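You operate a simulated robot arm through the tools that you are given. There is no shell and no other tool. Be economical: measure what you need, move in short steps, check, and stop when the job is done.

The job below is to be done with a simulated robot arm. You get a single attempt, and the scene is never put back.

Task
Turn the fridge dial to 8, switch its light on and wipe the finger marks off the door.
Fine: door shut, cloth back.
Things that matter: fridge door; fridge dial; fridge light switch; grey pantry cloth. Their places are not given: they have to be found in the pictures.

Only the result counts: the job must be done as asked and must still hold three seconds after the hand-in. Knocking over, shifting, dropping, spilling or breaking anything else fails it.

Robot
A 7-joint arm with a two-finger parallel gripper, fixed in place. Base frame: the origin is at the foot of the arm, x ahead of it, y to its left, z up. Units: m, degrees, N and s.
With the tool pointing down near the work surface it reaches from about 0.44 to 0.9 m from the base axis. Its first joint turns from -115.0 to 115.0 degrees. Payload 3.91 kg.
Tool frame: the origin (TCP) lies between the finger pads and is the grasp point; the fingertips stand 0.03 m ahead of it; z points along the fingers, y is the line along which they close. The gripper opens to 0.11 m. The fingers are 0.02 m wide and 0.01 m thick; the gripper's body (0.048 by 0.112 m) begins 0.055 m behind the TCP.
Orientation is that of the tool frame in the base frame, as a unit quaternion [w, x, y, z]. With the fingers straight down and closing along the base's y, the tool's x points along the base's -x, its y along +y and its z along -z.

Tools
- The arm moves only by the tool apply_moves. Its argument "series" is text: rows parted by semicolons, each of 7 numbers parted by spaces: the gripper command, from -1 (fully open) to 1 (shut), values between in proportion, then the shift along the base's x, y, z in cm, then the turn, a rotation vector about the base's x, y, z in degrees. In form: hand tx ty tz wx wy wz; .... A call has 1 to 20 rows; each row is the pose to reach, as a shift and turn from the pose commanded when the call began. A row lasts 0.2 s, in which the tool goes at most 0.05 m and 8.6 degrees; a call with a longer step from one row to the next is refused whole, and so is a gripper value outside its range. A pose out of reach is approached as far as the arm can. The call stops where the force on the tool passes 90 N (or 10 N more than at its start, if that is more) or the arm is blocked; 0.2 s more then pass. Each finger travels about 0.153 m/s and halts on what it meets, pressing with about 39 N; the grip force reading is that of the motor and also rises with nothing between the fingers. The clock runs only during rows and for 0.2 s after the last one: add rows that repeat a pose to give the fingers time. The reply holds the time, the measured pose of the TCP, the force on the tool along the base axes, the opening and the grip force, in the units named above and with some noise.
- Cameras (640 x 400 px; columns grow to the right, rows downward): "scene" is fixed at [0.22, -0.4996, 1.1818]; the picture's right is [0.91, -0.42, 0.00], its down [-0.19, -0.41, -0.89] and it looks along [0.37, 0.81, -0.45] (base axes); focal length 247 px, centre (320, 200). "wrist" rides on the gripper at [-0.036, 0, -0.057] in the tool frame; the picture's right is [0.00, -1.00, 0.00], its down [0.97, 0.00, -0.24] and it looks along [0.24, 0.00, 0.97] (tool axes); focal length 218 px, centre (320, 200).
- grab_frame(camera): a new picture of that camera. It takes no simulated time.
- raise_lower(by): slides the trunk up (or, below 0, down) by that many m; the arm rides with it, the base frame stays. It gives what a move gives, with no picture.
- pixel_to_xyz(camera, pixels): for up to 12 pixels [column, row] of the newest picture of that camera ("zoom" is the newest enlarged one), the place [x, y, z] in the base frame of the surface seen there, good to about 0.003 m. It takes no simulated time.
- enlarge(camera, box): a new picture of the part [left, top, right, bottom] of that camera's present view, enlarged. It takes no simulated time.
- job_done(): hands the job in; it is judged then, once.

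Keep the steps short. Do not move on a guess: measure, check each grasp and each placing, and mend mistakes. In all there are 80 turns and 38 pictures (those below and enlarged ones count). Leave the gripper open and the arm clear of the work at the hand-in unless told otherwise, and finish with a single line.

The tools are called after ">>>" as name(argument=value, ...) on one line, values as JSON. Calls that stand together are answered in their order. apply_moves: Moves the arm, as the interface text tells. Its arguments: {"type":"object","properties":{"series":{"type":"string"}},"required":["series"]} The other tools are called the same way: raise_lower (by) slides the trunk up or down; grab_frame (camera) takes a picture; pixel_to_xyz (camera, pixels) gives the place of the surface under pixels of a picture; enlarge (camera, box) takes an enlarged picture of a part of a camera's view; job_done () hands the job in.

At the start:

```text
time: 0.0
ee_pos: [0.5237, 0.4107, 1.2141]
tool_rot: [0.0, -0.001, 1.0, 0.0]
contact_force: [0.9, -1.1, -0.6]
width: 0.1101
gripper_force: 0.1
trunk travel left (down, up): [-0.61, 0.38]
```

scene: 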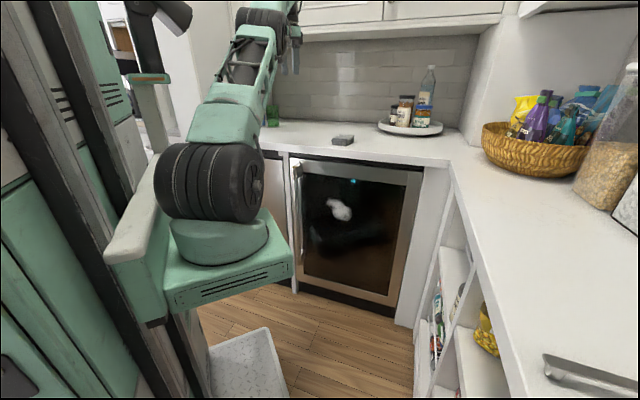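
wrist: 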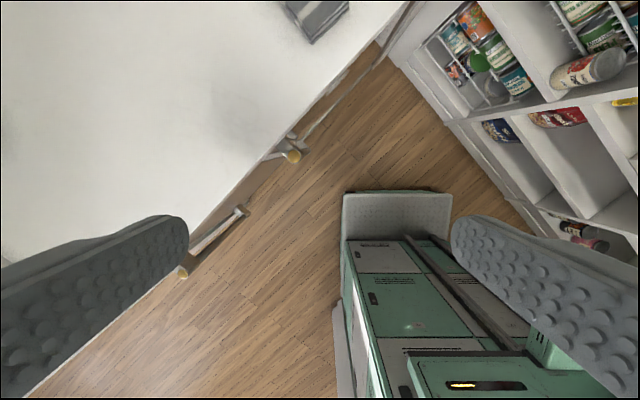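

I see the glass-door fridge at about (355,230) with a white smear at (340,210), and a grey block at (343,140) that may be the cloth. I'll enlarge both areas first.

>>> enlarge(camera="scene", box=[280, 145, 440, 310])

>>> enlarge(camera="scene", box=[250, 60, 450, 185])

```text
2.42 times, centred on (360, 228) of scene
```

zoom: 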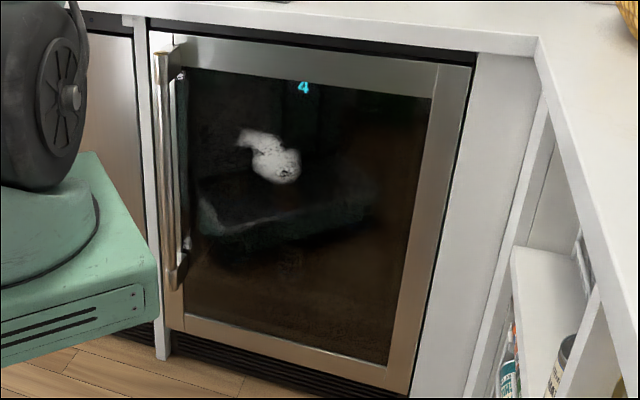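

```text
3.20 times, centred on (350, 122) of scene
```

zoom: 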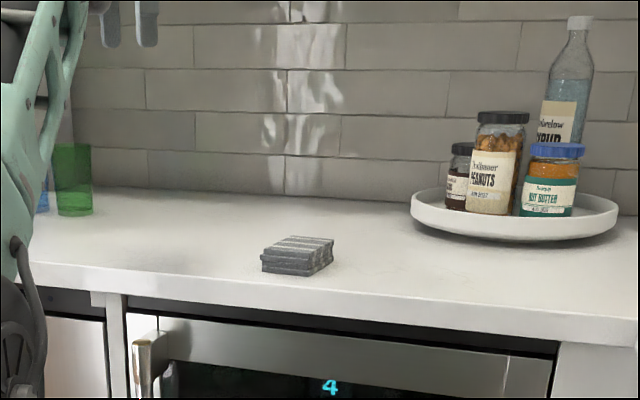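

Display reads "4" behind the glass; the cloth is folded on the counter. The dial and switch are probably inside the door. I'll measure the cloth corners, door and handle.

>>> pixel_to_xyz(camera="zoom", pixels=[[262, 258], [310, 262], [333, 241], [288, 237], [298, 250], [262, 272], [311, 276], [333, 258], [200, 250], [300, 310], [330, 388]])

>>> pixel_to_xyz(camera="scene", pixels=[[340, 168], [425, 173], [396, 302], [300, 285], [340, 210], [352, 181], [298, 166], [299, 200], [299, 230], [297, 261], [309, 176], [335, 200]])

```text
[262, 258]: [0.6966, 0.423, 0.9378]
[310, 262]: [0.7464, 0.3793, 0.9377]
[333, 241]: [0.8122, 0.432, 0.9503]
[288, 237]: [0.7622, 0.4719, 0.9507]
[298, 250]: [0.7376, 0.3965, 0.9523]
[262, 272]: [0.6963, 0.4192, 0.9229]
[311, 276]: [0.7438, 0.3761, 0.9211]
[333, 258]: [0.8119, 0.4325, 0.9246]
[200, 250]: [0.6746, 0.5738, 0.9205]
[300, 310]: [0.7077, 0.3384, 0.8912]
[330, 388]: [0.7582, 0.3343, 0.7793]
```

```text
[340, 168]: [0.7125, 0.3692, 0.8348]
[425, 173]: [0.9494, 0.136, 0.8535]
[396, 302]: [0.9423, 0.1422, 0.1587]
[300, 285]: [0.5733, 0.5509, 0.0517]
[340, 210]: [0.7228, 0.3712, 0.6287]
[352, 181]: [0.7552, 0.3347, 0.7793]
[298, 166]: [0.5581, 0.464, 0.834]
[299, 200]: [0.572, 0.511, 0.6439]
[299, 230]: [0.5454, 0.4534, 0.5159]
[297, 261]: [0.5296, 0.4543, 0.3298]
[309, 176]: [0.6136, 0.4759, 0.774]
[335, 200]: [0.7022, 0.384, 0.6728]
```

The door plane is x+y≈1.087, so it faces the robot at 45°, with a vertical bar handle on its left. The cloth is centred near (0.754, 0.426), top at z≈0.951, also aligned at about 45°. I'll turn the tool 45° and go above the cloth.

>>> apply_moves(series="-1 4 0.2 -1 0 0 7.5; -1 8 0.5 -2 0 0 15; -1 12 0.8 -4 0 0 22.5; -1 16 1 -6 0 0 30; -1 20 1.3 -9 0 0 37.5; -1 23 1.5 -12 0 0 45; -1 23 1.5 -12 0 0 45")

>>> grab_frame(camera="wrist")

```text
time: 1.6
ee_pos: [0.7031, 0.3653, 1.068]
tool_rot: [0.0, -0.384, 0.923, 0.0]
contact_force: [-0.6, 0.8, -0.6]
width: 0.1103
gripper_force: 0.0
out of reach, approached as far as the arm can: row 1, 2, 3, 4, 5, 6, 7
trunk travel left (down, up): [-0.61, 0.38]
```

```text
33 pictures are left
```

wrist: 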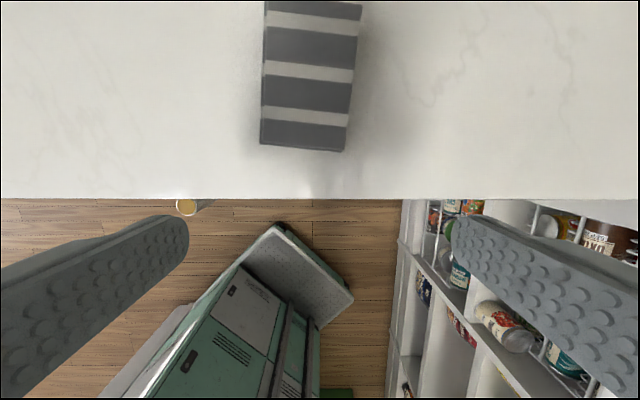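

The cloth is ahead, but the arm hit its reach limit. I'll measure the shoulder height in the scene picture to decide which way to slide the trunk.

>>> pixel_to_xyz(camera="scene", pixels=[[255, 187], [205, 185], [230, 285], [265, 17], [220, 120], [250, 75]])

>>> pixel_to_xyz(camera="wrist", pixels=[[265, 3], [361, 3], [260, 145], [344, 152], [310, 75]])

>>> grab_frame(camera="scene")

```text
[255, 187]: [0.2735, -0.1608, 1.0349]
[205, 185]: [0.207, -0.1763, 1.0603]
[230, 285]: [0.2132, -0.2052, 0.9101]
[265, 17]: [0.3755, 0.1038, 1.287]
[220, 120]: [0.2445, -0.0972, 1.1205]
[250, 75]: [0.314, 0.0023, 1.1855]
```

```text
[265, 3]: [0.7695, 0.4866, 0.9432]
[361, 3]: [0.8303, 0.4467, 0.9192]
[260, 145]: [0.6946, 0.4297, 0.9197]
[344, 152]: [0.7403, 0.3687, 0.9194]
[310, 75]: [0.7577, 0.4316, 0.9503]
```

```text
32 pictures are left
```

scene: 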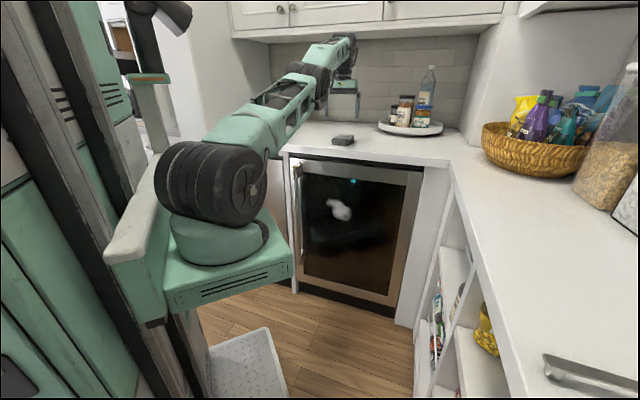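

The shoulder is at z≈1.05, below the wrist, so raising the trunk about 0.12 should extend the reach at counter height.

>>> raise_lower(by=0.12)

```text
time: 3.1
ee_pos: [0.7026, 0.3643, 1.1872]
tool_rot: [0.0, -0.382, 0.924, 0.0]
contact_force: [0.1, 0.2, 0.6]
width: 0.11
gripper_force: 0.2
trunk travel left (down, up): [-0.73, 0.26]
```

Now move down and across to above the cloth at z≈1.03.

>>> apply_moves(series="-1 0 0 -4 0 0 0; -1 0 0 -8 0 0 0; -1 1.5 2 -11 0 0 0; -1 3 4 -14 0 0 0; -1 5.4 6.6 -15.7 0 0 0; -1 5.4 6.6 -15.7 0 0 0")

>>> grab_frame(camera="wrist")

```text
time: 4.5
ee_pos: [0.7232, 0.3937, 1.0271]
tool_rot: [0.001, -0.384, 0.924, -0.001]
contact_force: [-1.2, -0.2, 0.0]
width: 0.1102
gripper_force: 0.0
out of reach, approached as far as the arm can: row 1, 2, 4, 5, 6
trunk travel left (down, up): [-0.73, 0.26]
```

```text
31 pictures are left
```

wrist: 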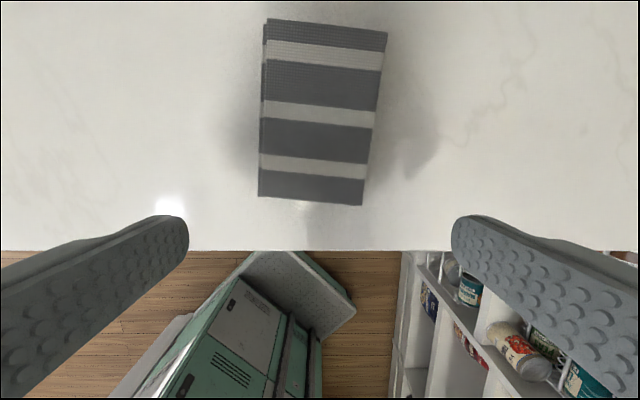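

Still short by about 5 cm. Going lower puts the wrist nearer shoulder height, so I'll descend to z≈0.985 (tips at 0.955, just above the cloth) and reach outward.

>>> apply_moves(series="-1 0 0 -2 0 0 0; -1 0 0 -3.7 0 0 0; -1 1.5 1.5 -3.7 0 0 0; -1 3 3.2 -3.7 0 0 0; -1 3 3.2 -3.7 0 0 0")

```text
time: 5.7
ee_pos: [0.7274, 0.3958, 0.9895]
tool_rot: [-0.001, -0.383, 0.924, 0.001]
contact_force: [0.7, 0.2, 0.1]
width: 0.11
gripper_force: 0.2
out of reach, approached as far as the arm can: row 3, 4, 5
trunk travel left (down, up): [-0.73, 0.26]
```

The limit is near 0.83 m with a vertical tool. I'll tilt the fingers 16° outward, which moves the wrist back, and then extend over the cloth.

>>> apply_moves(series="-1 0 0 0.5 4 -4 0; -1 0 0 0.5 8 -8 0; -1 0 0 0.5 11.3 -11.3 0; -1 1.2 1.2 0.5 11.3 -11.3 0; -1 2.3 2.5 0.5 11.3 -11.3 0; -1 2.3 2.5 0.5 11.3 -11.3 0")

>>> grab_frame(camera="wrist")

```text
time: 7.1
ee_pos: [0.7507, 0.4173, 0.995]
tool_rot: [0.129, -0.378, 0.915, 0.053]
contact_force: [0.3, -1.1, 0.0]
width: 0.1101
gripper_force: 0.0
trunk travel left (down, up): [-0.73, 0.26]
```

```text
30 pictures are left
```

wrist: 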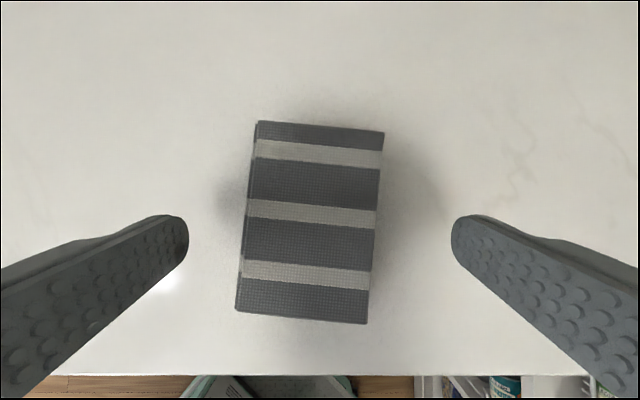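

Reached. The cloth's sides lean about 5.5° clockwise in the picture; I'll measure its top corners before going down.

>>> pixel_to_xyz(camera="wrist", pixels=[[260, 125], [380, 135], [240, 306], [362, 318], [312, 222]])

```text
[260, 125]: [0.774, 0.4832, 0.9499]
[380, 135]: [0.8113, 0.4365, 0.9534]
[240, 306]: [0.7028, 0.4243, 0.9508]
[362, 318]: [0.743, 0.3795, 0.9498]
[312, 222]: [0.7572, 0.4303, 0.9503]
```

Centre is (0.758, 0.431), and the long side is at 39.6°. Turn −5.5° about z, centre, and go down so the tips stop about 7 mm above the counter.

>>> apply_moves(series="-1 0.2 0.5 0 0 0 -5.5; -1 0.4 1.0 -1 0 0 -5.5; -1 0.4 1.0 -2.4 0 0 -5.5; -1 0.4 1.0 -3.8 0 0 -5.5; -1 0.4 1.0 -3.8 0 0 -5.5")

```text
time: 8.3
ee_pos: [0.7545, 0.4283, 0.9551]
tool_rot: [0.131, -0.335, 0.932, 0.047]
contact_force: [-0.6, -0.6, -0.7]
width: 0.11
gripper_force: 0.1
trunk travel left (down, up): [-0.73, 0.26]
```

Positioned over the cloth, with no contact force. Now close the fingers.

>>> apply_moves(series="0 0 0 0 0 0 0; 1 0 0 0 0 0 0; 1 0 0 0 0 0 0; 1 0 0 0 0 0 0")

>>> grab_frame(camera="wrist")

```text
time: 9.3
ee_pos: [0.7539, 0.4271, 0.9553]
tool_rot: [0.131, -0.334, 0.932, 0.047]
contact_force: [-0.4, -1.1, -0.5]
width: 0.0668
gripper_force: 38.7
trunk travel left (down, up): [-0.73, 0.26]
```

```text
29 pictures are left
```

wrist: 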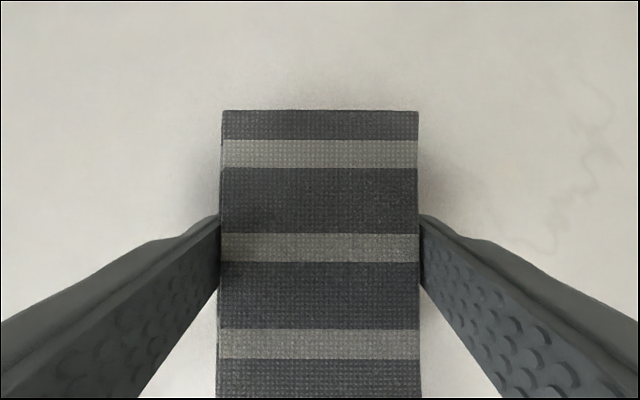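

Grip is firm at 0.067 m. The grasp pose to go back to later is (0.754, 0.4275, 0.955), tilted 16° with yaw 39.5°. Now lift and pull back, away from the counter edge.

>>> apply_moves(series="1 0 0 2 0 0 0; 1 0 0 5 0 0 0; 1 0 0 9 0 0 0; 1 0 0 13 0 0 0; 1 -3 -3 14 0 0 2; 1 -6 -6 14 0 0 4; 1 -9 -9 14 0 0 5.5; 1 -12 -12 14 0 0 5.5; 1 -15 -15 14 0 0 5.5; 1 -16.6 -16.6 14 0 0 5.5; 1 -16.6 -16.6 14 0 0 5.5")

```text
time: 11.7
ee_pos: [0.5907, 0.2577, 1.0955]
tool_rot: [0.129, -0.38, 0.915, 0.054]
contact_force: [-0.5, -0.6, -0.1]
width: 0.0665
gripper_force: 39.1
trunk travel left (down, up): [-0.73, 0.26]
```

Cloth held. Now pitch the tool up by 90° so the cloth's underside faces the door.

>>> apply_moves(series="1 0 0 0 5.8 -5.8 0; 1 0 0 0 11.6 -11.6 0; 1 0 0 0 17.4 -17.4 0; 1 0 0 0 23.2 -23.2 0; 1 0 0 0 29 -29 0; 1 0 0 0 34.8 -34.8 0; 1 0 0 0 40.6 -40.6 0; 1 0 0 0 46.4 -46.4 0; 1 0 0 0 52.2 -52.2 0; 1 0 0 0 58 -58 0; 1 0 0 0 63.6 -63.6 0; 1 0 0 0 63.6 -63.6 0; 1 0 0 0 63.6 -63.6 0")

```text
time: 14.5
ee_pos: [0.5889, 0.2607, 1.0959]
tool_rot: [0.738, -0.23, 0.556, 0.305]
contact_force: [-0.3, -0.4, -0.2]
width: 0.0667
gripper_force: 39.1
trunk travel left (down, up): [-0.73, 0.26]
```

Orientation reached. TCP is at d≈0.60 (in front of handle and counter edge at 0.70+), so I can lower the trunk to bring the cloth to mark height and then look at the door.

>>> raise_lower(by=-0.4)

>>> grab_frame(camera="wrist")

>>> grab_frame(camera="scene")

```text
time: 18.3
ee_pos: [0.5904, 0.261, 0.6968]
tool_rot: [0.737, -0.232, 0.556, 0.306]
contact_force: [0.5, -0.2, -0.5]
width: 0.0668
gripper_force: 39.5
trunk travel left (down, up): [-0.33, 0.66]
```

```text
28 pictures are left
```

wrist: 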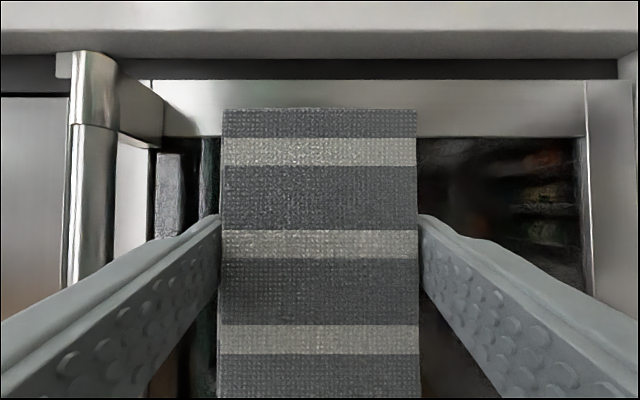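

```text
27 pictures are left
```

scene: 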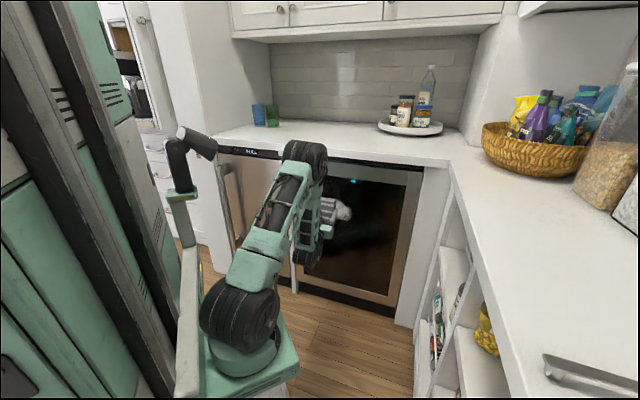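

The cloth faces the door squarely. The marks span roughly t=0.185–0.305 along the door and z=0.57–0.69. I'll approach to about 2 cm off the glass near the upper-left part of the marks.

>>> apply_moves(series="1 1 2 -1.5 0 0 0; 1 3 4.5 -3 0 0 0; 1 5 7.2 -3.7 0 0 0; 1 6.7 10 -3.7 0 0 0; 1 6.7 10 -3.7 0 0 0")

>>> enlarge(camera="scene", box=[280, 145, 440, 310])

```text
time: 19.5
ee_pos: [0.6574, 0.36, 0.6607]
tool_rot: [0.738, -0.23, 0.557, 0.305]
contact_force: [0.6, -0.5, -1.4]
width: 0.067
gripper_force: 39.4
trunk travel left (down, up): [-0.33, 0.66]
```

```text
2.42 times, centred on (360, 228) of scene
```

zoom: 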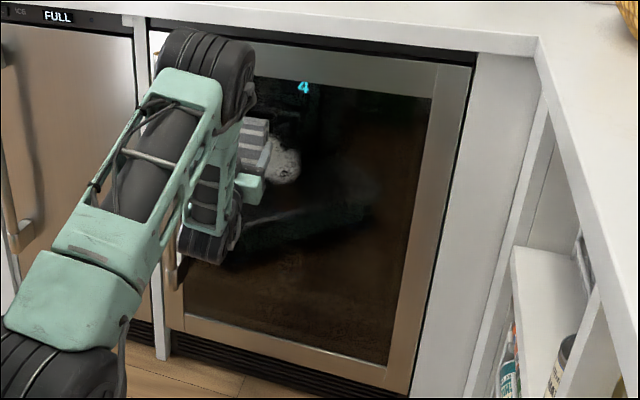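

The cloth is over the left part of the marks. Press in gently in small steps.

>>> apply_moves(series="1 0.7 0.7 0 0 0 0; 1 1.2 1.2 0 0 0 0; 1 1.4 1.4 0 0 0 0; 1 1.6 1.6 0 0 0 0")

```text
time: 20.5
ee_pos: [0.6714, 0.3745, 0.6578]
tool_rot: [0.736, -0.231, 0.558, 0.305]
contact_force: [-57.0, -59.7, 2.6]
width: 0.0673
gripper_force: 39.4
trunk travel left (down, up): [-0.33, 0.66]
```

Contact at about 82 N — a bit hard. Ease by 2 mm and wipe in zigzag strokes along the door.

>>> apply_moves(series="1 -0.2 -0.2 0 0 0 0; 1 1.2 -1.6 0 0 0 0; 1 2.6 -3 0 0 0 0; 1 4 -4.4 0 0 0 0; 1 5.4 -5.8 0 0 0 0; 1 6.2 -6.6 0 0 0 0; 1 6.2 -6.6 -2 0 0 0; 1 6.2 -6.6 -3.5 0 0 0; 1 4.8 -5.2 -3.5 0 0 0; 1 3.4 -3.8 -3.5 0 0 0; 1 2 -2.4 -3.5 0 0 0; 1 0.6 -1 -3.5 0 0 0; 1 -0.8 0.4 -3.5 0 0 0")

>>> enlarge(camera="scene", box=[280, 145, 440, 310])

```text
time: 23.3
ee_pos: [0.6644, 0.3796, 0.6249]
tool_rot: [0.737, -0.231, 0.557, 0.305]
contact_force: [-15.6, -29.9, -1.7]
width: 0.0668
gripper_force: 38.9
trunk travel left (down, up): [-0.33, 0.66]
```

```text
2.42 times, centred on (360, 228) of scene
```

zoom: 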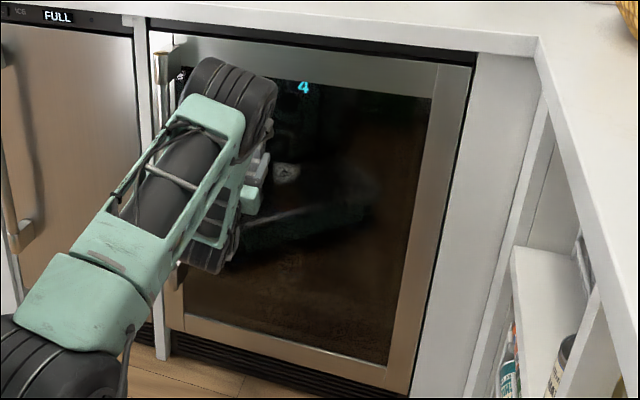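

Most is gone; a remnant is visible at zoom (287,172). I'll measure it.

>>> pixel_to_xyz(camera="zoom", pixels=[[276, 164], [298, 168], [287, 172], [290, 182]])

```text
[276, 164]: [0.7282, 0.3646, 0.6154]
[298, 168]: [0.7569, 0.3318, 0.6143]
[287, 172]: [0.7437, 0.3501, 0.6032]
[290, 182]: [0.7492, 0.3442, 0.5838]
```

Remnant is at t≈0.28, z≈0.58–0.615. Go lower and stroke across it several times.

>>> apply_moves(series="1 0.1 0.1 -2 0 0 0; 1 0.1 0.1 -3.5 0 0 0; 1 1.5 -1.3 -3.5 0 0 0; 1 2.9 -2.7 -3.5 0 0 0; 1 4.3 -4.1 -3.5 0 0 0; 1 5.7 -5.5 -3.5 0 0 0; 1 7.1 -6.9 -3.5 0 0 0; 1 7.8 -7.6 -3.5 0 0 0; 1 7.8 -7.6 -1.5 0 0 0; 1 6.4 -6.2 -1.5 0 0 0; 1 5 -4.8 -1.5 0 0 0; 1 5 -4.8 -3.5 0 0 0; 1 5 -4.8 -5 0 0 0; 1 6.4 -6.2 -5 0 0 0; 1 6.4 -6.2 -3 0 0 0; 1 5 -4.8 -3 0 0 0; 1 3.6 -3.4 -3 0 0 0; 1 2.2 -2 -3 0 0 0; 1 0.8 -0.6 -3 0 0 0")

>>> enlarge(camera="scene", box=[280, 145, 440, 310])

```text
time: 25.6
ee_pos: [0.7374, 0.3088, 0.6089]
tool_rot: [0.741, -0.225, 0.561, 0.294]
contact_force: [-20.5, -35.2, 4.6]
width: 0.0668
gripper_force: 39.0
trunk travel left (down, up): [-0.33, 0.66]
stopped in row 11: the force on the tool passed its limit (the readings are from after the stop); the commanded pose is now the measured one
```

```text
2.42 times, centred on (360, 228) of scene
```

zoom: 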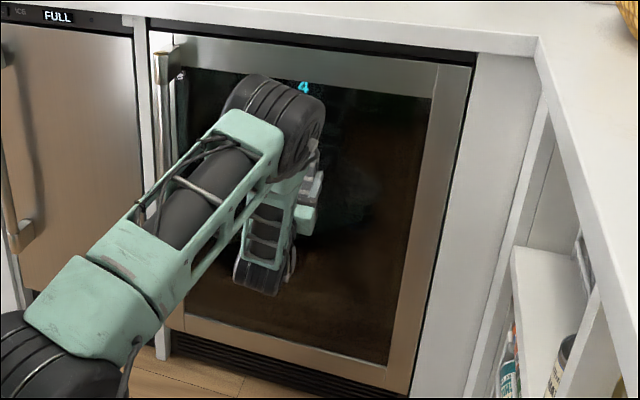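

Stopped on the force limit, and the remnant spot is hidden behind the arm. Back away from the glass to look.

>>> apply_moves(series="1 -1.5 -1.5 0 0 0 0; 1 -4.5 -4 0 0 0 0; 1 -7.5 -5 0 0 0 0; 1 -10.5 -5 0 0 0 0; 1 -13.5 -5 0 0 0 0; 1 -16 -5 0 0 0 0; 1 -16 -5 0 0 0 0")

>>> enlarge(camera="scene", box=[300, 160, 400, 240])

```text
time: 27.2
ee_pos: [0.5786, 0.2607, 0.6073]
tool_rot: [0.74, -0.226, 0.561, 0.294]
contact_force: [0.0, -0.8, -0.1]
width: 0.0669
gripper_force: 38.9
trunk travel left (down, up): [-0.33, 0.66]
```

```text
5.00 times, centred on (350, 200) of scene
```

zoom: 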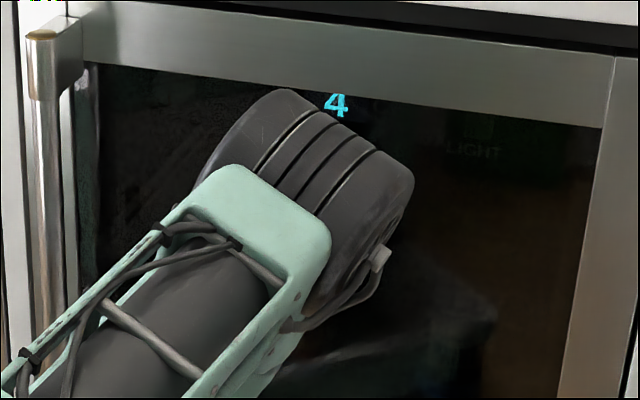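

I can see a faint "LIGHT" label behind the glass at zoom (475,150), so the controls are inside. I'll raise the trunk (needed to return the cloth anyway) to clear the view.

>>> raise_lower(by=0.47)

>>> enlarge(camera="scene", box=[285, 150, 435, 244])

```text
refused: 0.47 is not a number from -0.4 to 0.4
```

```text
4.26 times, centred on (360, 197) of scene
```

zoom: 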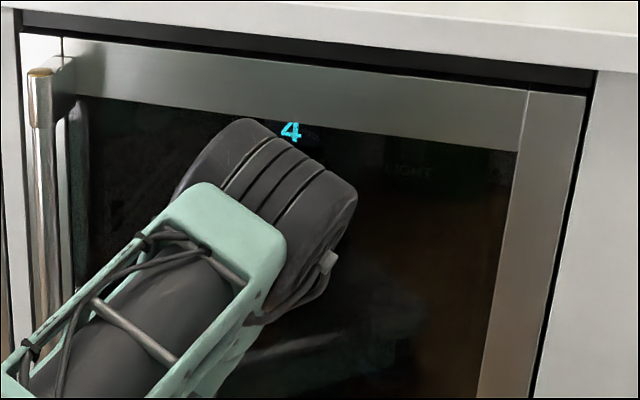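

The slide limit is 0.4 per call; raise by 0.4.

>>> raise_lower(by=0.4)

>>> enlarge(camera="scene", box=[285, 150, 435, 244])

```text
time: 31.0
ee_pos: [0.5777, 0.2606, 1.0068]
tool_rot: [0.74, -0.226, 0.561, 0.294]
contact_force: [-0.1, 0.1, 0.1]
width: 0.0672
gripper_force: 38.7
trunk travel left (down, up): [-0.73, 0.26]
```

```text
4.26 times, centred on (360, 197) of scene
```

zoom: 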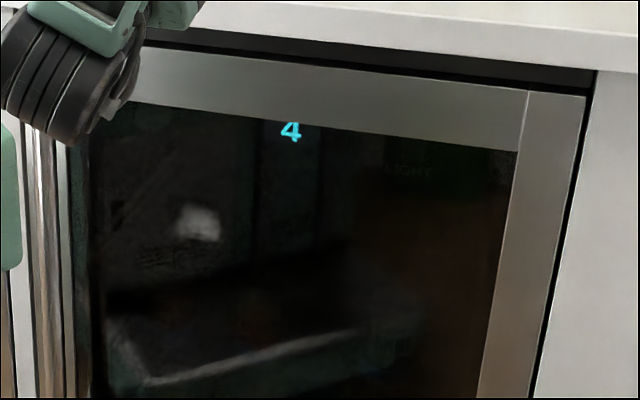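

The lower-right remnant is gone, but a faint pale spot remains at zoom (198,222). Measure it.

>>> pixel_to_xyz(camera="zoom", pixels=[[180, 208], [215, 210], [198, 222], [215, 240], [180, 238], [406, 170], [290, 132]])

```text
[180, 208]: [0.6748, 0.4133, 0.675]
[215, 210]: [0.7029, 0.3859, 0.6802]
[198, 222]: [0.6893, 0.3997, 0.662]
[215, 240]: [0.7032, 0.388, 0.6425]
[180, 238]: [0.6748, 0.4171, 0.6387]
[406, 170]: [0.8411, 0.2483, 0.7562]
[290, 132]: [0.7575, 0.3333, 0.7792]
```

Spot spans t≈0.183–0.224, z≈0.64–0.68. I'll lower again and go over it with several strokes.

>>> raise_lower(by=-0.35)

```text
time: 34.4
ee_pos: [0.578, 0.2609, 0.6562]
tool_rot: [0.74, -0.227, 0.56, 0.296]
contact_force: [-0.9, -0.6, 0.3]
width: 0.0671
gripper_force: 38.9
trunk travel left (down, up): [-0.38, 0.61]
```

Approach the glass again at the spot, correcting the 1.5° yaw, then press.

>>> apply_moves(series="1 2 2.8 0.4 0.3 0 1.4; 1 4 5.6 0.4 0.3 0 1.4; 1 6 8.4 0.4 0.3 0 1.4; 1 7.8 11.2 0.4 0.3 0 1.4; 1 8.4 11.8 0.4 0.3 0 1.4; 1 8.7 12.1 0.4 0.3 0 1.4; 1 8.7 12.1 0.4 0.3 0 1.4")

```text
time: 36.0
ee_pos: [0.6645, 0.3804, 0.6617]
tool_rot: [0.737, -0.23, 0.557, 0.305]
contact_force: [-9.4, -12.8, 1.7]
width: 0.0668
gripper_force: 39.2
trunk travel left (down, up): [-0.38, 0.61]
```

Light contact (~16 N). Press slightly more and stroke back and forth and up and down here.

>>> apply_moves(series="1 0.1 0.1 0 0 0 0; 1 -1.3 1.5 0 0 0 0; 1 -2 2.2 0 0 0 0; 1 -0.6 0.8 0 0 0 0; 1 0.8 -0.6 0 0 0 0; 1 2.2 -2 0 0 0 0; 1 2.2 -2 1.5 0 0 0; 1 0.8 -0.6 1.5 0 0 0; 1 -0.6 0.8 1.5 0 0 0; 1 -2 2.2 1.5 0 0 0; 1 -2 2.2 -0.5 0 0 0; 1 -2 2.2 -2 0 0 0; 1 -0.6 0.8 -2 0 0 0; 1 0.8 -0.6 -2 0 0 0; 1 2.2 -2 -2 0 0 0; 1 2.2 -2 0 0 0 0; 1 0.8 -0.6 0 0 0 0; 1 -0.6 0.8 0 0 0 0; 1 -2 2.2 0 0 0 0; 1 -0.6 0.8 0 0 0 0")

```text
time: 37.4
ee_pos: [0.6755, 0.3704, 0.6602]
tool_rot: [0.735, -0.233, 0.558, 0.306]
contact_force: [-13.8, -17.4, 2.3]
width: 0.0668
gripper_force: 39.5
trunk travel left (down, up): [-0.38, 0.61]
stopped in row 6: the force on the tool passed its limit (the readings are from after the stop); the commanded pose is now the measured one
```

The force limit tripped on a stroke to the right; pressure is now moderate (~22 N). Continue with less push and shorter steps.

>>> apply_moves(series="1 -0.7 0.7 0 0 0 0; 1 -1.4 1.4 0 0 0 0; 1 -2.1 2.1 0 0 0 0; 1 -2.8 2.8 0 0 0 0; 1 -2.8 2.8 1 0 0 0; 1 -2.1 2 1 0 0 0; 1 -1.4 1.3 1 0 0 0; 1 -0.7 0.6 1 0 0 0; 1 0 -0.1 1 0 0 0; 1 0 -0.1 0 0 0 0; 1 0 -0.1 -1 0 0 0; 1 -0.7 0.7 -1 0 0 0; 1 -1.4 1.4 -1 0 0 0; 1 -2.1 2.1 -1 0 0 0; 1 -2.8 2.8 -1 0 0 0; 1 -2.8 2.8 1 0 0 0; 1 -1.4 1.3 1 0 0 0; 1 -1.4 1.3 -1 0 0 0; 1 -3 -1 0 0 0 0; 1 -6 -3 0 0 0 0")

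```text
time: 41.6
ee_pos: [0.6181, 0.3385, 0.6597]
tool_rot: [0.735, -0.233, 0.557, 0.308]
contact_force: [0.3, 0.1, -0.7]
width: 0.067
gripper_force: 38.7
trunk travel left (down, up): [-0.38, 0.61]
```

Strokes complete. Back off 9 cm and raise to check and then return the cloth.

>>> apply_moves(series="1 -2 -2.5 0 0 0 0; 1 -3 -5 0 0 0 0; 1 -4 -8 0 0 0 0; 1 -4 -8 0 0 0 0")

>>> raise_lower(by=0.4)

>>> enlarge(camera="scene", box=[285, 150, 435, 244])

```text
time: 42.6
ee_pos: [0.5785, 0.2602, 0.6603]
tool_rot: [0.734, -0.234, 0.558, 0.308]
contact_force: [-0.5, 0.3, -0.7]
width: 0.0669
gripper_force: 39.1
trunk travel left (down, up): [-0.38, 0.61]
```

```text
time: 46.4
ee_pos: [0.5785, 0.2604, 1.0599]
tool_rot: [0.735, -0.233, 0.558, 0.308]
contact_force: [0.2, -0.3, -0.6]
width: 0.067
gripper_force: 38.4
trunk travel left (down, up): [-0.78, 0.21]
```

```text
4.26 times, centred on (360, 197) of scene
```

zoom: 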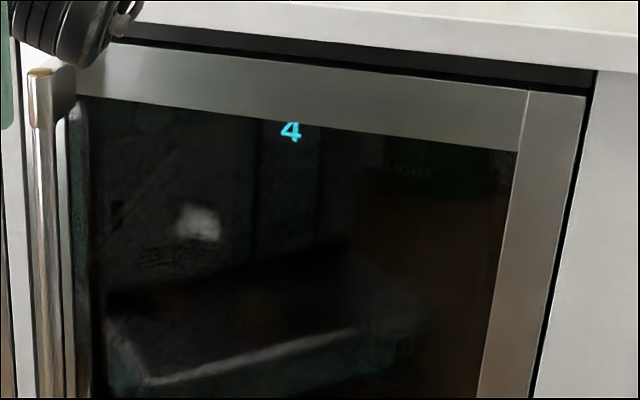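

The spot at (198,222) has not changed at all, so it may be something behind the glass. I'll enlarge more.

>>> enlarge(camera="scene", box=[308, 175, 372, 215])

```text
10.00 times, centred on (340, 195) of scene
```

zoom: 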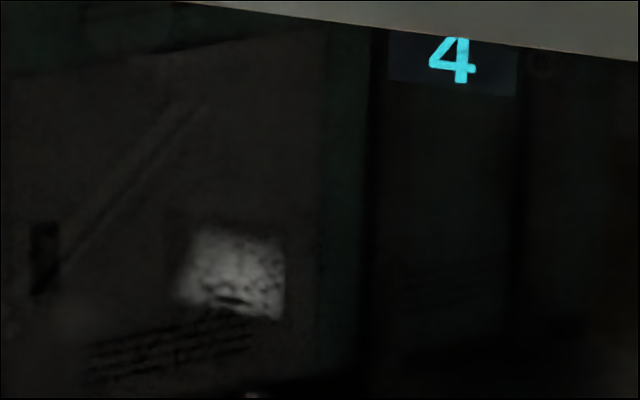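

The spot could be a leftover or something on the inner side. I'll look from close up: lower again and place the camera right of the spot so it shows to the left of the cloth.

>>> raise_lower(by=-0.4)

>>> apply_moves(series="1 2.5 -2.5 -2.5 0 0 0; 1 5 -5 -5 0 0 0; 1 7.5 -7.5 -7.5 0 0 0; 1 10 -10 -9 0 0 0; 1 12 -12 -9 0 0 0; 1 12 -12 -9 0 0 0")

>>> grab_frame(camera="wrist")

```text
time: 50.2
ee_pos: [0.5771, 0.2615, 0.6603]
tool_rot: [0.735, -0.233, 0.557, 0.308]
contact_force: [-0.1, 0.3, -0.3]
width: 0.0671
gripper_force: 39.2
trunk travel left (down, up): [-0.38, 0.61]
```

```text
time: 51.6
ee_pos: [0.698, 0.1414, 0.5701]
tool_rot: [0.735, -0.233, 0.558, 0.307]
contact_force: [-0.3, 0.3, -0.6]
width: 0.0665
gripper_force: 39.3
trunk travel left (down, up): [-0.38, 0.61]
```

```text
18 pictures are left
```

wrist: 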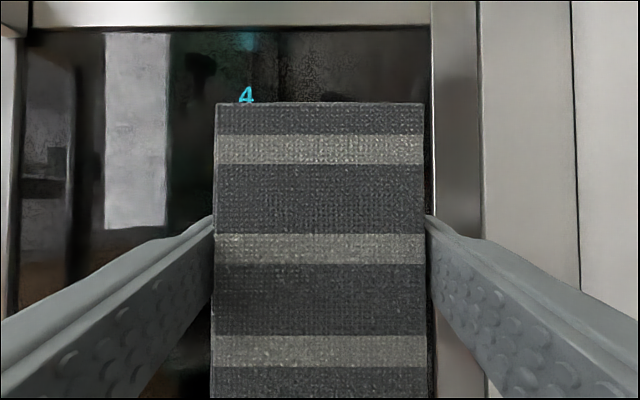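

No smear in view where it should be (col ~150, row ~145), but there's a bright rectangle at (104–168, 33–228), maybe a reflection. I'll enlarge it and shift the camera 4 cm to compare parallax.

>>> apply_moves(series="1 -1.4 1.4 0 0 0 0; 1 -2.8 2.8 0 0 0 0; 1 -2.8 2.8 0 0 0 0")

>>> enlarge(camera="wrist", box=[0, 0, 320, 200])

```text
time: 52.4
ee_pos: [0.6688, 0.1698, 0.5716]
tool_rot: [0.735, -0.233, 0.557, 0.307]
contact_force: [-0.4, 0.6, 0.3]
width: 0.0671
gripper_force: 38.6
trunk travel left (down, up): [-0.38, 0.61]
```

```text
2.00 times, centred on (160, 100) of wrist
```

zoom: 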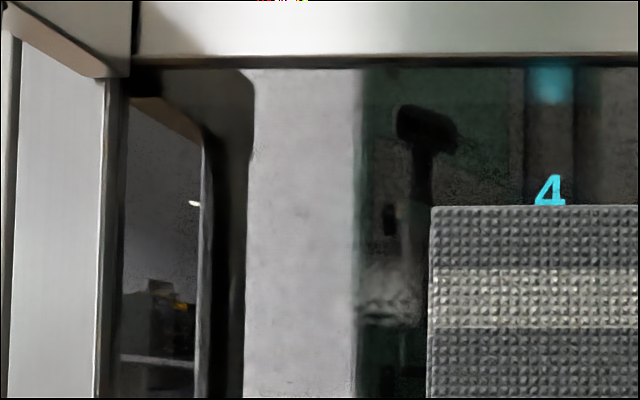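

Now I see a faint speckled mark at zoom (390,290), on the glass plane at t≈0.19–0.235, z≈0.66, so it is real. My second wipe there was probably too light. Go back and prepare to press harder.

>>> apply_moves(series="1 -2.1 2.1 3 0 0 0; 1 -4.2 4.2 6 0 0 0; 1 -6.3 6.3 8.9 0 0 0; 1 -8.4 8.4 8.9 0 0 0; 1 -5.5 11.3 8.9 0 0 0; 1 -2.6 14.2 8.9 0 0 0; 1 0.3 17.1 8.9 0 0 0; 1 1.3 18.1 8.9 0 0 0; 1 1.8 18.6 8.9 0 0 0; 1 2.0 18.8 8.9 0 0 0; 1 2.1 18.9 8.9 0 0 0")

```text
time: 54.8
ee_pos: [0.6894, 0.3556, 0.6606]
tool_rot: [0.735, -0.233, 0.557, 0.308]
contact_force: [-21.9, -23.9, 4.8]
width: 0.067
gripper_force: 38.7
trunk travel left (down, up): [-0.38, 0.61]
```

About 32 N. Press a little more and make short slow strokes across the spot.

>>> apply_moves(series="1 0.06 0.06 0 0 0 0; 1 -0.64 0.76 0 0 0 0; 1 -1.34 1.46 0 0 0 0; 1 -2.04 2.16 0 0 0 0; 1 -2.74 2.86 0 0 0 0; 1 -3.44 3.56 0 0 0 0; 1 -4.14 4.26 0 0 0 0; 1 -4.44 4.56 1 0 0 0; 1 -3.74 3.86 1.5 0 0 0; 1 -3.04 3.16 1.5 0 0 0; 1 -2.34 2.46 1.5 0 0 0; 1 -1.64 1.76 1.5 0 0 0; 1 -0.94 1.06 1.5 0 0 0; 1 -0.24 0.36 1.5 0 0 0")

```text
time: 55.6
ee_pos: [0.6821, 0.3633, 0.6585]
tool_rot: [0.735, -0.232, 0.559, 0.305]
contact_force: [-30.1, -43.2, 9.7]
width: 0.067
gripper_force: 39.0
trunk travel left (down, up): [-0.38, 0.61]
stopped in row 3: the force on the tool passed its limit (the readings are from after the stop); the commanded pose is now the measured one
```

Tripped again but it still presses at ~53 N. Continue the stroke leftward from here without extra push.

>>> apply_moves(series="1 -0.6 0.5 0 0 0 0; 1 -1.2 1.1 0 0 0 0; 1 -1.8 1.7 0 0 0 0; 1 -2.4 2.3 0 0 0 0; 1 -3 2.9 0 0 0 0; 1 -3.6 3.5 0 0 0 0; 1 -3.6 3.5 0.7 0 0 0; 1 -3 2.9 1 0 0 0; 1 -2.4 2.3 1 0 0 0; 1 -1.8 1.7 1 0 0 0; 1 -1.2 1.1 1 0 0 0; 1 -0.6 0.5 1 0 0 0; 1 0 -0.1 1 0 0 0; 1 0.6 -0.7 1 0 0 0")

```text
time: 58.6
ee_pos: [0.6897, 0.3573, 0.6689]
tool_rot: [0.734, -0.233, 0.561, 0.303]
contact_force: [-34.8, -19.6, -1.4]
width: 0.0669
gripper_force: 38.4
trunk travel left (down, up): [-0.38, 0.61]
```

Full stroke at ~40 N completed. Back off and look with the wrist camera from the same spot as before.

>>> apply_moves(series="1 -3 -3 0 0 0 0; 1 -6 -6 0 0 0 0; 1 -9 -9 0 0 0 0; 1 -10.4 -10.4 -2 0 0 0; 1 -8.3 -12.5 -5 0 0 0; 1 -6.2 -14.6 -8 0 0 0; 1 -4.1 -16.7 -9.8 0 0 0; 1 -2 -18.8 -9.8 0 0 0; 1 -2 -18.8 -9.8 0 0 0")

>>> enlarge(camera="wrist", box=[0, 0, 320, 200])

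```text
time: 60.6
ee_pos: [0.6663, 0.1727, 0.5712]
tool_rot: [0.734, -0.234, 0.561, 0.305]
contact_force: [0.0, -0.3, -0.1]
width: 0.0671
gripper_force: 38.8
trunk travel left (down, up): [-0.38, 0.61]
```

```text
2.00 times, centred on (160, 100) of wrist
```

zoom: 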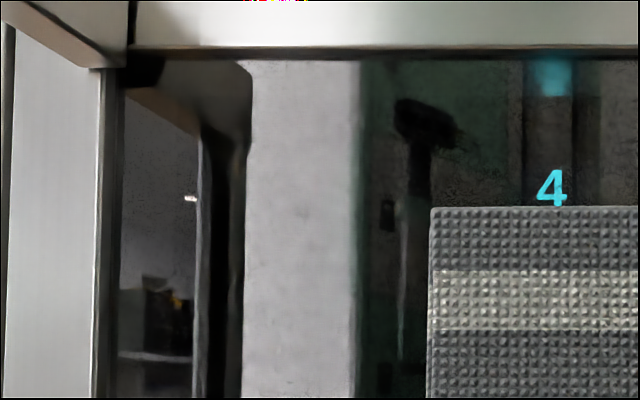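

The mark is gone here. Raise the trunk for the cloth return and confirm in the scene view.

>>> raise_lower(by=0.4)

>>> apply_moves(series="1 -2 2 3 0 0 0; 1 -4 4 6 0 0 0; 1 -6 6 9 0 0 0; 1 -8 8 12 0 0 0; 1 -8 8 12 0 0 0")

>>> enlarge(camera="scene", box=[290, 150, 418, 230])

```text
time: 64.4
ee_pos: [0.6664, 0.172, 0.9713]
tool_rot: [0.735, -0.233, 0.56, 0.304]
contact_force: [1.0, 0.4, -0.7]
width: 0.0669
gripper_force: 39.2
trunk travel left (down, up): [-0.78, 0.21]
```

```text
time: 65.6
ee_pos: [0.588, 0.252, 1.0918]
tool_rot: [0.733, -0.234, 0.561, 0.305]
contact_force: [-0.4, 0.1, -1.0]
width: 0.0672
gripper_force: 39.7
trunk travel left (down, up): [-0.78, 0.21]
```

```text
5.00 times, centred on (354, 190) of scene
```

zoom: 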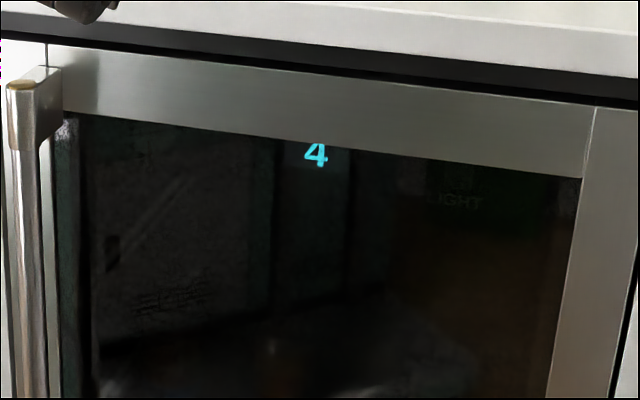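

The door is clean. Now pitch the tool back down 90° to return the cloth.

>>> apply_moves(series="1 0 0 0 -5.8 5.8 0; 1 0 0 0 -11.6 11.6 0; 1 0 0 0 -17.4 17.4 0; 1 0 0 0 -23.2 23.2 0; 1 0 0 0 -29 29 0; 1 0 0 0 -34.8 34.8 0; 1 0 0 0 -40.6 40.6 0; 1 0 0 0 -46.4 46.4 0; 1 0 0 0 -52.2 52.2 0; 1 0 0 0 -58 58 0; 1 0 0 1 -63.6 63.6 0; 1 0 0 2 -63.6 63.6 0; 1 0 0 4 -63.6 63.6 0; 1 0 0 4 -63.6 63.6 0")

>>> raise_lower(by=-0.05)

```text
time: 68.6
ee_pos: [0.5878, 0.251, 1.1299]
tool_rot: [0.123, -0.38, 0.915, 0.051]
contact_force: [-0.2, 0.0, -0.3]
width: 0.0671
gripper_force: 38.7
trunk travel left (down, up): [-0.78, 0.21]
```

```text
time: 69.5
ee_pos: [0.5882, 0.2525, 1.0805]
tool_rot: [0.122, -0.381, 0.915, 0.052]
contact_force: [-0.2, -0.9, -0.8]
width: 0.0673
gripper_force: 39.0
trunk travel left (down, up): [-0.73, 0.26]
```

Now extend back over the cloth's original place, staying above z 1.05.

>>> apply_moves(series="1 3 3.2 0 0 0 0; 1 6 6.4 0 0 0 -1; 1 9 9.5 -1 0.5 -0.5 -2.5; 1 12 12.7 -2 0.5 -0.5 -4; 1 15 15.9 -4 0.5 -0.5 -5.5; 1 16.6 17.5 -6 0.5 -0.5 -5.5; 1 16.6 17.5 -8 0.5 -0.5 -5.5; 1 16.6 17.5 -8 0.5 -0.5 -5.5")

```text
time: 71.3
ee_pos: [0.7539, 0.4249, 1.0014]
tool_rot: [0.131, -0.336, 0.932, 0.047]
contact_force: [0.2, -0.1, 0.1]
width: 0.0671
gripper_force: 39.3
trunk travel left (down, up): [-0.73, 0.26]
```

Pose matches. Lower slowly to z≈0.956.

>>> apply_moves(series="1 0.1 0.3 -1.5 0 0 0; 1 0.1 0.3 -3 0 0 0; 1 0.1 0.3 -4 0 0 0; 1 0.1 0.3 -4.4 0 0 0; 1 0.1 0.3 -4.5 0 0 0")

```text
time: 72.5
ee_pos: [0.7562, 0.4296, 0.9551]
tool_rot: [0.131, -0.335, 0.932, 0.048]
contact_force: [-1.2, 0.3, -1.4]
width: 0.0672
gripper_force: 38.6
trunk travel left (down, up): [-0.73, 0.26]
```

Nearly touching. Go down a little more to feel contact, then open.

>>> apply_moves(series="1 0 0 -0.1 0 0 0; 1 0 0 -0.2 0 0 0; 1 0 0 -0.2 0 0 0")

```text
time: 73.3
ee_pos: [0.7552, 0.4308, 0.9522]
tool_rot: [0.131, -0.335, 0.932, 0.048]
contact_force: [0.3, -0.4, 0.5]
width: 0.067
gripper_force: 38.9
trunk travel left (down, up): [-0.73, 0.26]
```

Tips are within ~1 mm of the counter, so the cloth can only drop a millimetre or so. Raise 1 mm, open the fingers and lift straight up.

>>> apply_moves(series="1 0 0 0.1 0 0 0; 0.5 0 0 0.1 0 0 0; 0 0 0 0.1 0 0 0; -1 0 0 0.1 0 0 0; -1 0 0 0.3 0 0 0; -1 0 0 2 0 0 0; -1 0 0 5 0 0 0; -1 0 0 9 0 0 0; -1 0 0 9 0 0 0")

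>>> grab_frame(camera="wrist")

```text
time: 75.3
ee_pos: [0.7528, 0.4303, 1.0418]
tool_rot: [0.13, -0.336, 0.932, 0.048]
contact_force: [0.3, 0.0, 0.1]
width: 0.11
gripper_force: 0.0
trunk travel left (down, up): [-0.73, 0.26]
```

```text
14 pictures are left
```

wrist: 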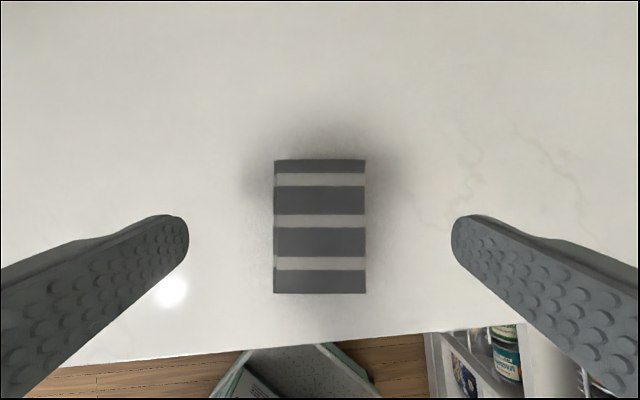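

The cloth is flat on the counter at its place. Now retract to in front of the handle side (t≈0.07), staying high.

>>> pixel_to_xyz(camera="wrist", pixels=[[276, 175], [363, 175], [276, 288], [363, 288]])

>>> apply_moves(series="-1 0 0 4 0 0 0; -1 -4 -0.8 6 0 0 1; -1 -8 -1.6 6 0 0 2; -1 -12 -2.4 6 0 0 3; -1 -16 -3.2 6 0 0 4; -1 -20 -4 6 0 0 5.5; -1 -24 -4.8 6 0 0 5.5; -1 -28 -5.5 6 0 0 5.5; -1 -28 -5.5 6 0 0 5.5")

```text
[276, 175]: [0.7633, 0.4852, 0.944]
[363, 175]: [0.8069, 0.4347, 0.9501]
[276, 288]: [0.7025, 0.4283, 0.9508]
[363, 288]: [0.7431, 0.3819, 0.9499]
```

```text
time: 77.3
ee_pos: [0.474, 0.3714, 1.1006]
tool_rot: [0.128, -0.38, 0.915, 0.054]
contact_force: [-0.2, -0.1, 0.0]
width: 0.11
gripper_force: 0.1
trunk travel left (down, up): [-0.73, 0.26]
```

Cloth is back within ~3 mm of its original corners. Now pitch the tool to horizontal, facing the door.

>>> apply_moves(series="-1 0 0 0 5.8 -5.8 0; -1 0 0 0 11.6 -11.6 0; -1 0 0 0 17.4 -17.4 0; -1 0 0 0 23.2 -23.2 0; -1 0 0 0 29 -29 0; -1 0 0 0 34.8 -34.8 0; -1 0 0 0 40.6 -40.6 0; -1 0 0 0 46.4 -46.4 0; -1 0 0 0 52.3 -52.3 0; -1 0 0 0 52.3 -52.3 0; -1 0 0 0 52.3 -52.3 0")

>>> raise_lower(by=-0.4)

>>> grab_frame(camera="wrist")

```text
time: 78.4
ee_pos: [0.5724, 0.3136, 1.128]
tool_rot: [0.425, -0.249, 0.857, 0.15]
contact_force: [-0.1, 0.5, -0.7]
width: 0.1101
gripper_force: 0.1
trunk travel left (down, up): [-0.73, 0.26]
stopped in row 5: the arm was blocked; the commanded pose is now the measured one
```

```text
time: 82.3
ee_pos: [0.5719, 0.3132, 0.7276]
tool_rot: [0.424, -0.25, 0.857, 0.149]
contact_force: [-0.1, -1.1, -0.2]
width: 0.1097
gripper_force: 0.0
trunk travel left (down, up): [-0.33, 0.66]
```

```text
13 pictures are left
```

wrist: 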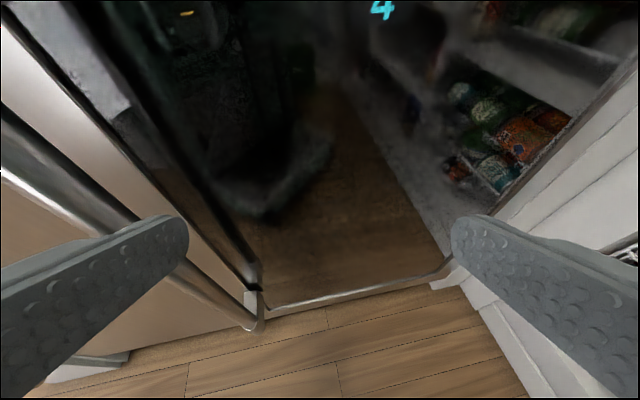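

The arm blocked midway (row 5), ending at d=0.626, t=0.183 with the turn incomplete; nothing was touched. From here I'll finish turning to horizontal at t≈0.2, where it worked before.

>>> apply_moves(series="-1 -0.2 -0.6 0 3.6 -5 1.7; -1 -0.4 -1.2 0 7.1 -9.9 3.4; -1 -0.6 -1.8 0 10.7 -14.9 5; -1 -0.6 -2.4 0 14.3 -19.9 6.7; -1 -0.6 -3 0 17.8 -24.8 8.4; -1 -0.6 -3 0 21.4 -29.8 10.1; -1 -0.6 -3 0 21.4 -29.8 10.1")

>>> grab_frame(camera="wrist")

```text
time: 83.9
ee_pos: [0.5602, 0.2875, 0.7338]
tool_rot: [0.656, -0.269, 0.648, 0.277]
contact_force: [0.4, 0.0, -0.6]
width: 0.1097
gripper_force: 0.1
trunk travel left (down, up): [-0.33, 0.66]
```

```text
12 pictures are left
```

wrist: 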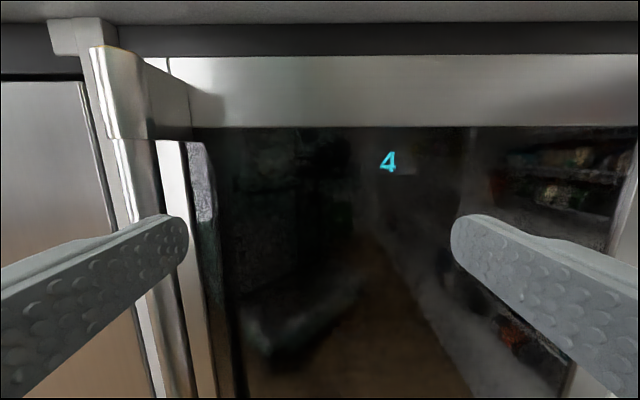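

Horizontal now. The handle bar is at left (~(140,190)). Measure bar and door edges.

>>> pixel_to_xyz(camera="wrist", pixels=[[120, 150], [138, 150], [155, 150], [145, 190], [108, 60], [165, 105], [320, 90], [184, 180], [176, 70]])

>>> pixel_to_xyz(camera="scene", pixels=[[299, 185], [298, 215], [299, 240], [301, 215], [296, 255], [428, 180], [422, 176]])

```text
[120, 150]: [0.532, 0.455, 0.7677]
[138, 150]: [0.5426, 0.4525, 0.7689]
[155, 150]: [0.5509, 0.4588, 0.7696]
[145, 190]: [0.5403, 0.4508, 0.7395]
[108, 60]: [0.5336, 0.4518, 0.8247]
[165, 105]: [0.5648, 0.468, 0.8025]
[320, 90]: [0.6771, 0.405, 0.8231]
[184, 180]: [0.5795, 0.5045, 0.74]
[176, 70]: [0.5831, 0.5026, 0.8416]
```

```text
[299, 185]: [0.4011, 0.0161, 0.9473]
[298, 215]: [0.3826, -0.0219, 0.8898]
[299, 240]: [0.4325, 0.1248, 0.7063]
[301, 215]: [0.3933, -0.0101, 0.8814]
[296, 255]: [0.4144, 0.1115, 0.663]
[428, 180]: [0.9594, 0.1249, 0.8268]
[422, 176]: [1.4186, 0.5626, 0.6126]
```

The bar centre is at about x=0.546, y=0.461 (d≈0.712), running below z=0.80. I'll yaw 15° to the left (suits the opening arc) and go to a pre-grasp 7 cm short of the bar at z≈0.69.

>>> apply_moves(series="-1 -1 2 -1 0 0 4; -1 -2 4 -2 0 0 8; -1 -3 6 -3 0 0 12; -1 -4 8.6 -4 0 0 15; -1 -4.9 11.25 -4 0 0 15; -1 -4.9 11.25 -4 0 0 15")

>>> grab_frame(camera="wrist")

```text
time: 85.3
ee_pos: [0.5089, 0.3998, 0.6841]
tool_rot: [0.611, -0.361, 0.61, 0.352]
contact_force: [-0.6, -0.4, 0.3]
width: 0.11
gripper_force: 0.1
trunk travel left (down, up): [-0.33, 0.66]
```

```text
11 pictures are left
```

wrist: 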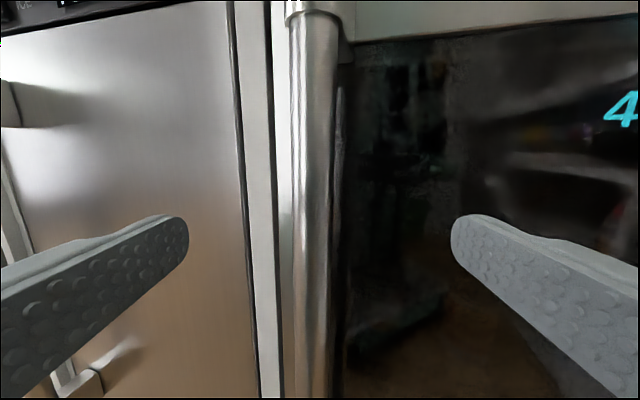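

The bar is centred between the fingers (col ~312). Advance 7 cm along the tool and close.

>>> apply_moves(series="-1 1 1.75 0 0 0 0; -1 2 3.5 0 0 0 0; -1 3 5.2 0 0 0 0; -1 3.6 6.2 0 0 0 0; 0 3.6 6.2 0 0 0 0; 1 3.6 6.2 0 0 0 0; 1 3.6 6.2 0 0 0 0; 1 3.6 6.2 0 0 0 0; 1 3.6 6.2 0 0 0 0")

```text
time: 87.3
ee_pos: [0.5413, 0.4636, 0.6812]
tool_rot: [0.609, -0.363, 0.609, 0.355]
contact_force: [-26.5, 21.6, -1.8]
width: 0.0246
gripper_force: 45.1
trunk travel left (down, up): [-0.33, 0.66]
```

Bar gripped (0.0246 m). Pull the door along its arc (hinge at t≈0.585), yawing along with it, first 10°.

>>> apply_moves(series="1 -0.6 -0.8 0 0 0 1; 1 -1.3 -1.9 0 0 0 2.5; 1 -2.68 -3.83 0 0 0 5; 1 -3.9 -5.8 0 0 0 7.5; 1 -5.01 -7.87 0 0 0 10; 1 -5.01 -7.87 0 0 0 10")

```text
time: 88.7
ee_pos: [0.4893, 0.3873, 0.6819]
tool_rot: [0.574, -0.417, 0.575, 0.409]
contact_force: [-42.2, 21.7, -6.5]
width: 0.0248
gripper_force: 44.3
trunk travel left (down, up): [-0.33, 0.66]
```

Door is moving. The bar pushes the hand toward −t, so I'll bias the arc slightly and continue to 25°.

>>> apply_moves(series="1 -1.3 -1.7 0 0 0 2.5; 1 -2.33 -3.87 0 0 0 5; 1 -3.2 -6 0 0 0 7.5; 1 -3.92 -8.26 0 0 0 10; 1 -4.6 -10.5 0 0 0 12.5; 1 -5.13 -12.77 0 0 0 15; 1 -5.13 -12.77 0 0 0 15")

```text
time: 90.3
ee_pos: [0.4402, 0.259, 0.6819]
tool_rot: [0.515, -0.488, 0.516, 0.48]
contact_force: [-57.7, 12.1, -29.4]
width: 0.0247
gripper_force: 44.9
trunk travel left (down, up): [-0.33, 0.66]
```

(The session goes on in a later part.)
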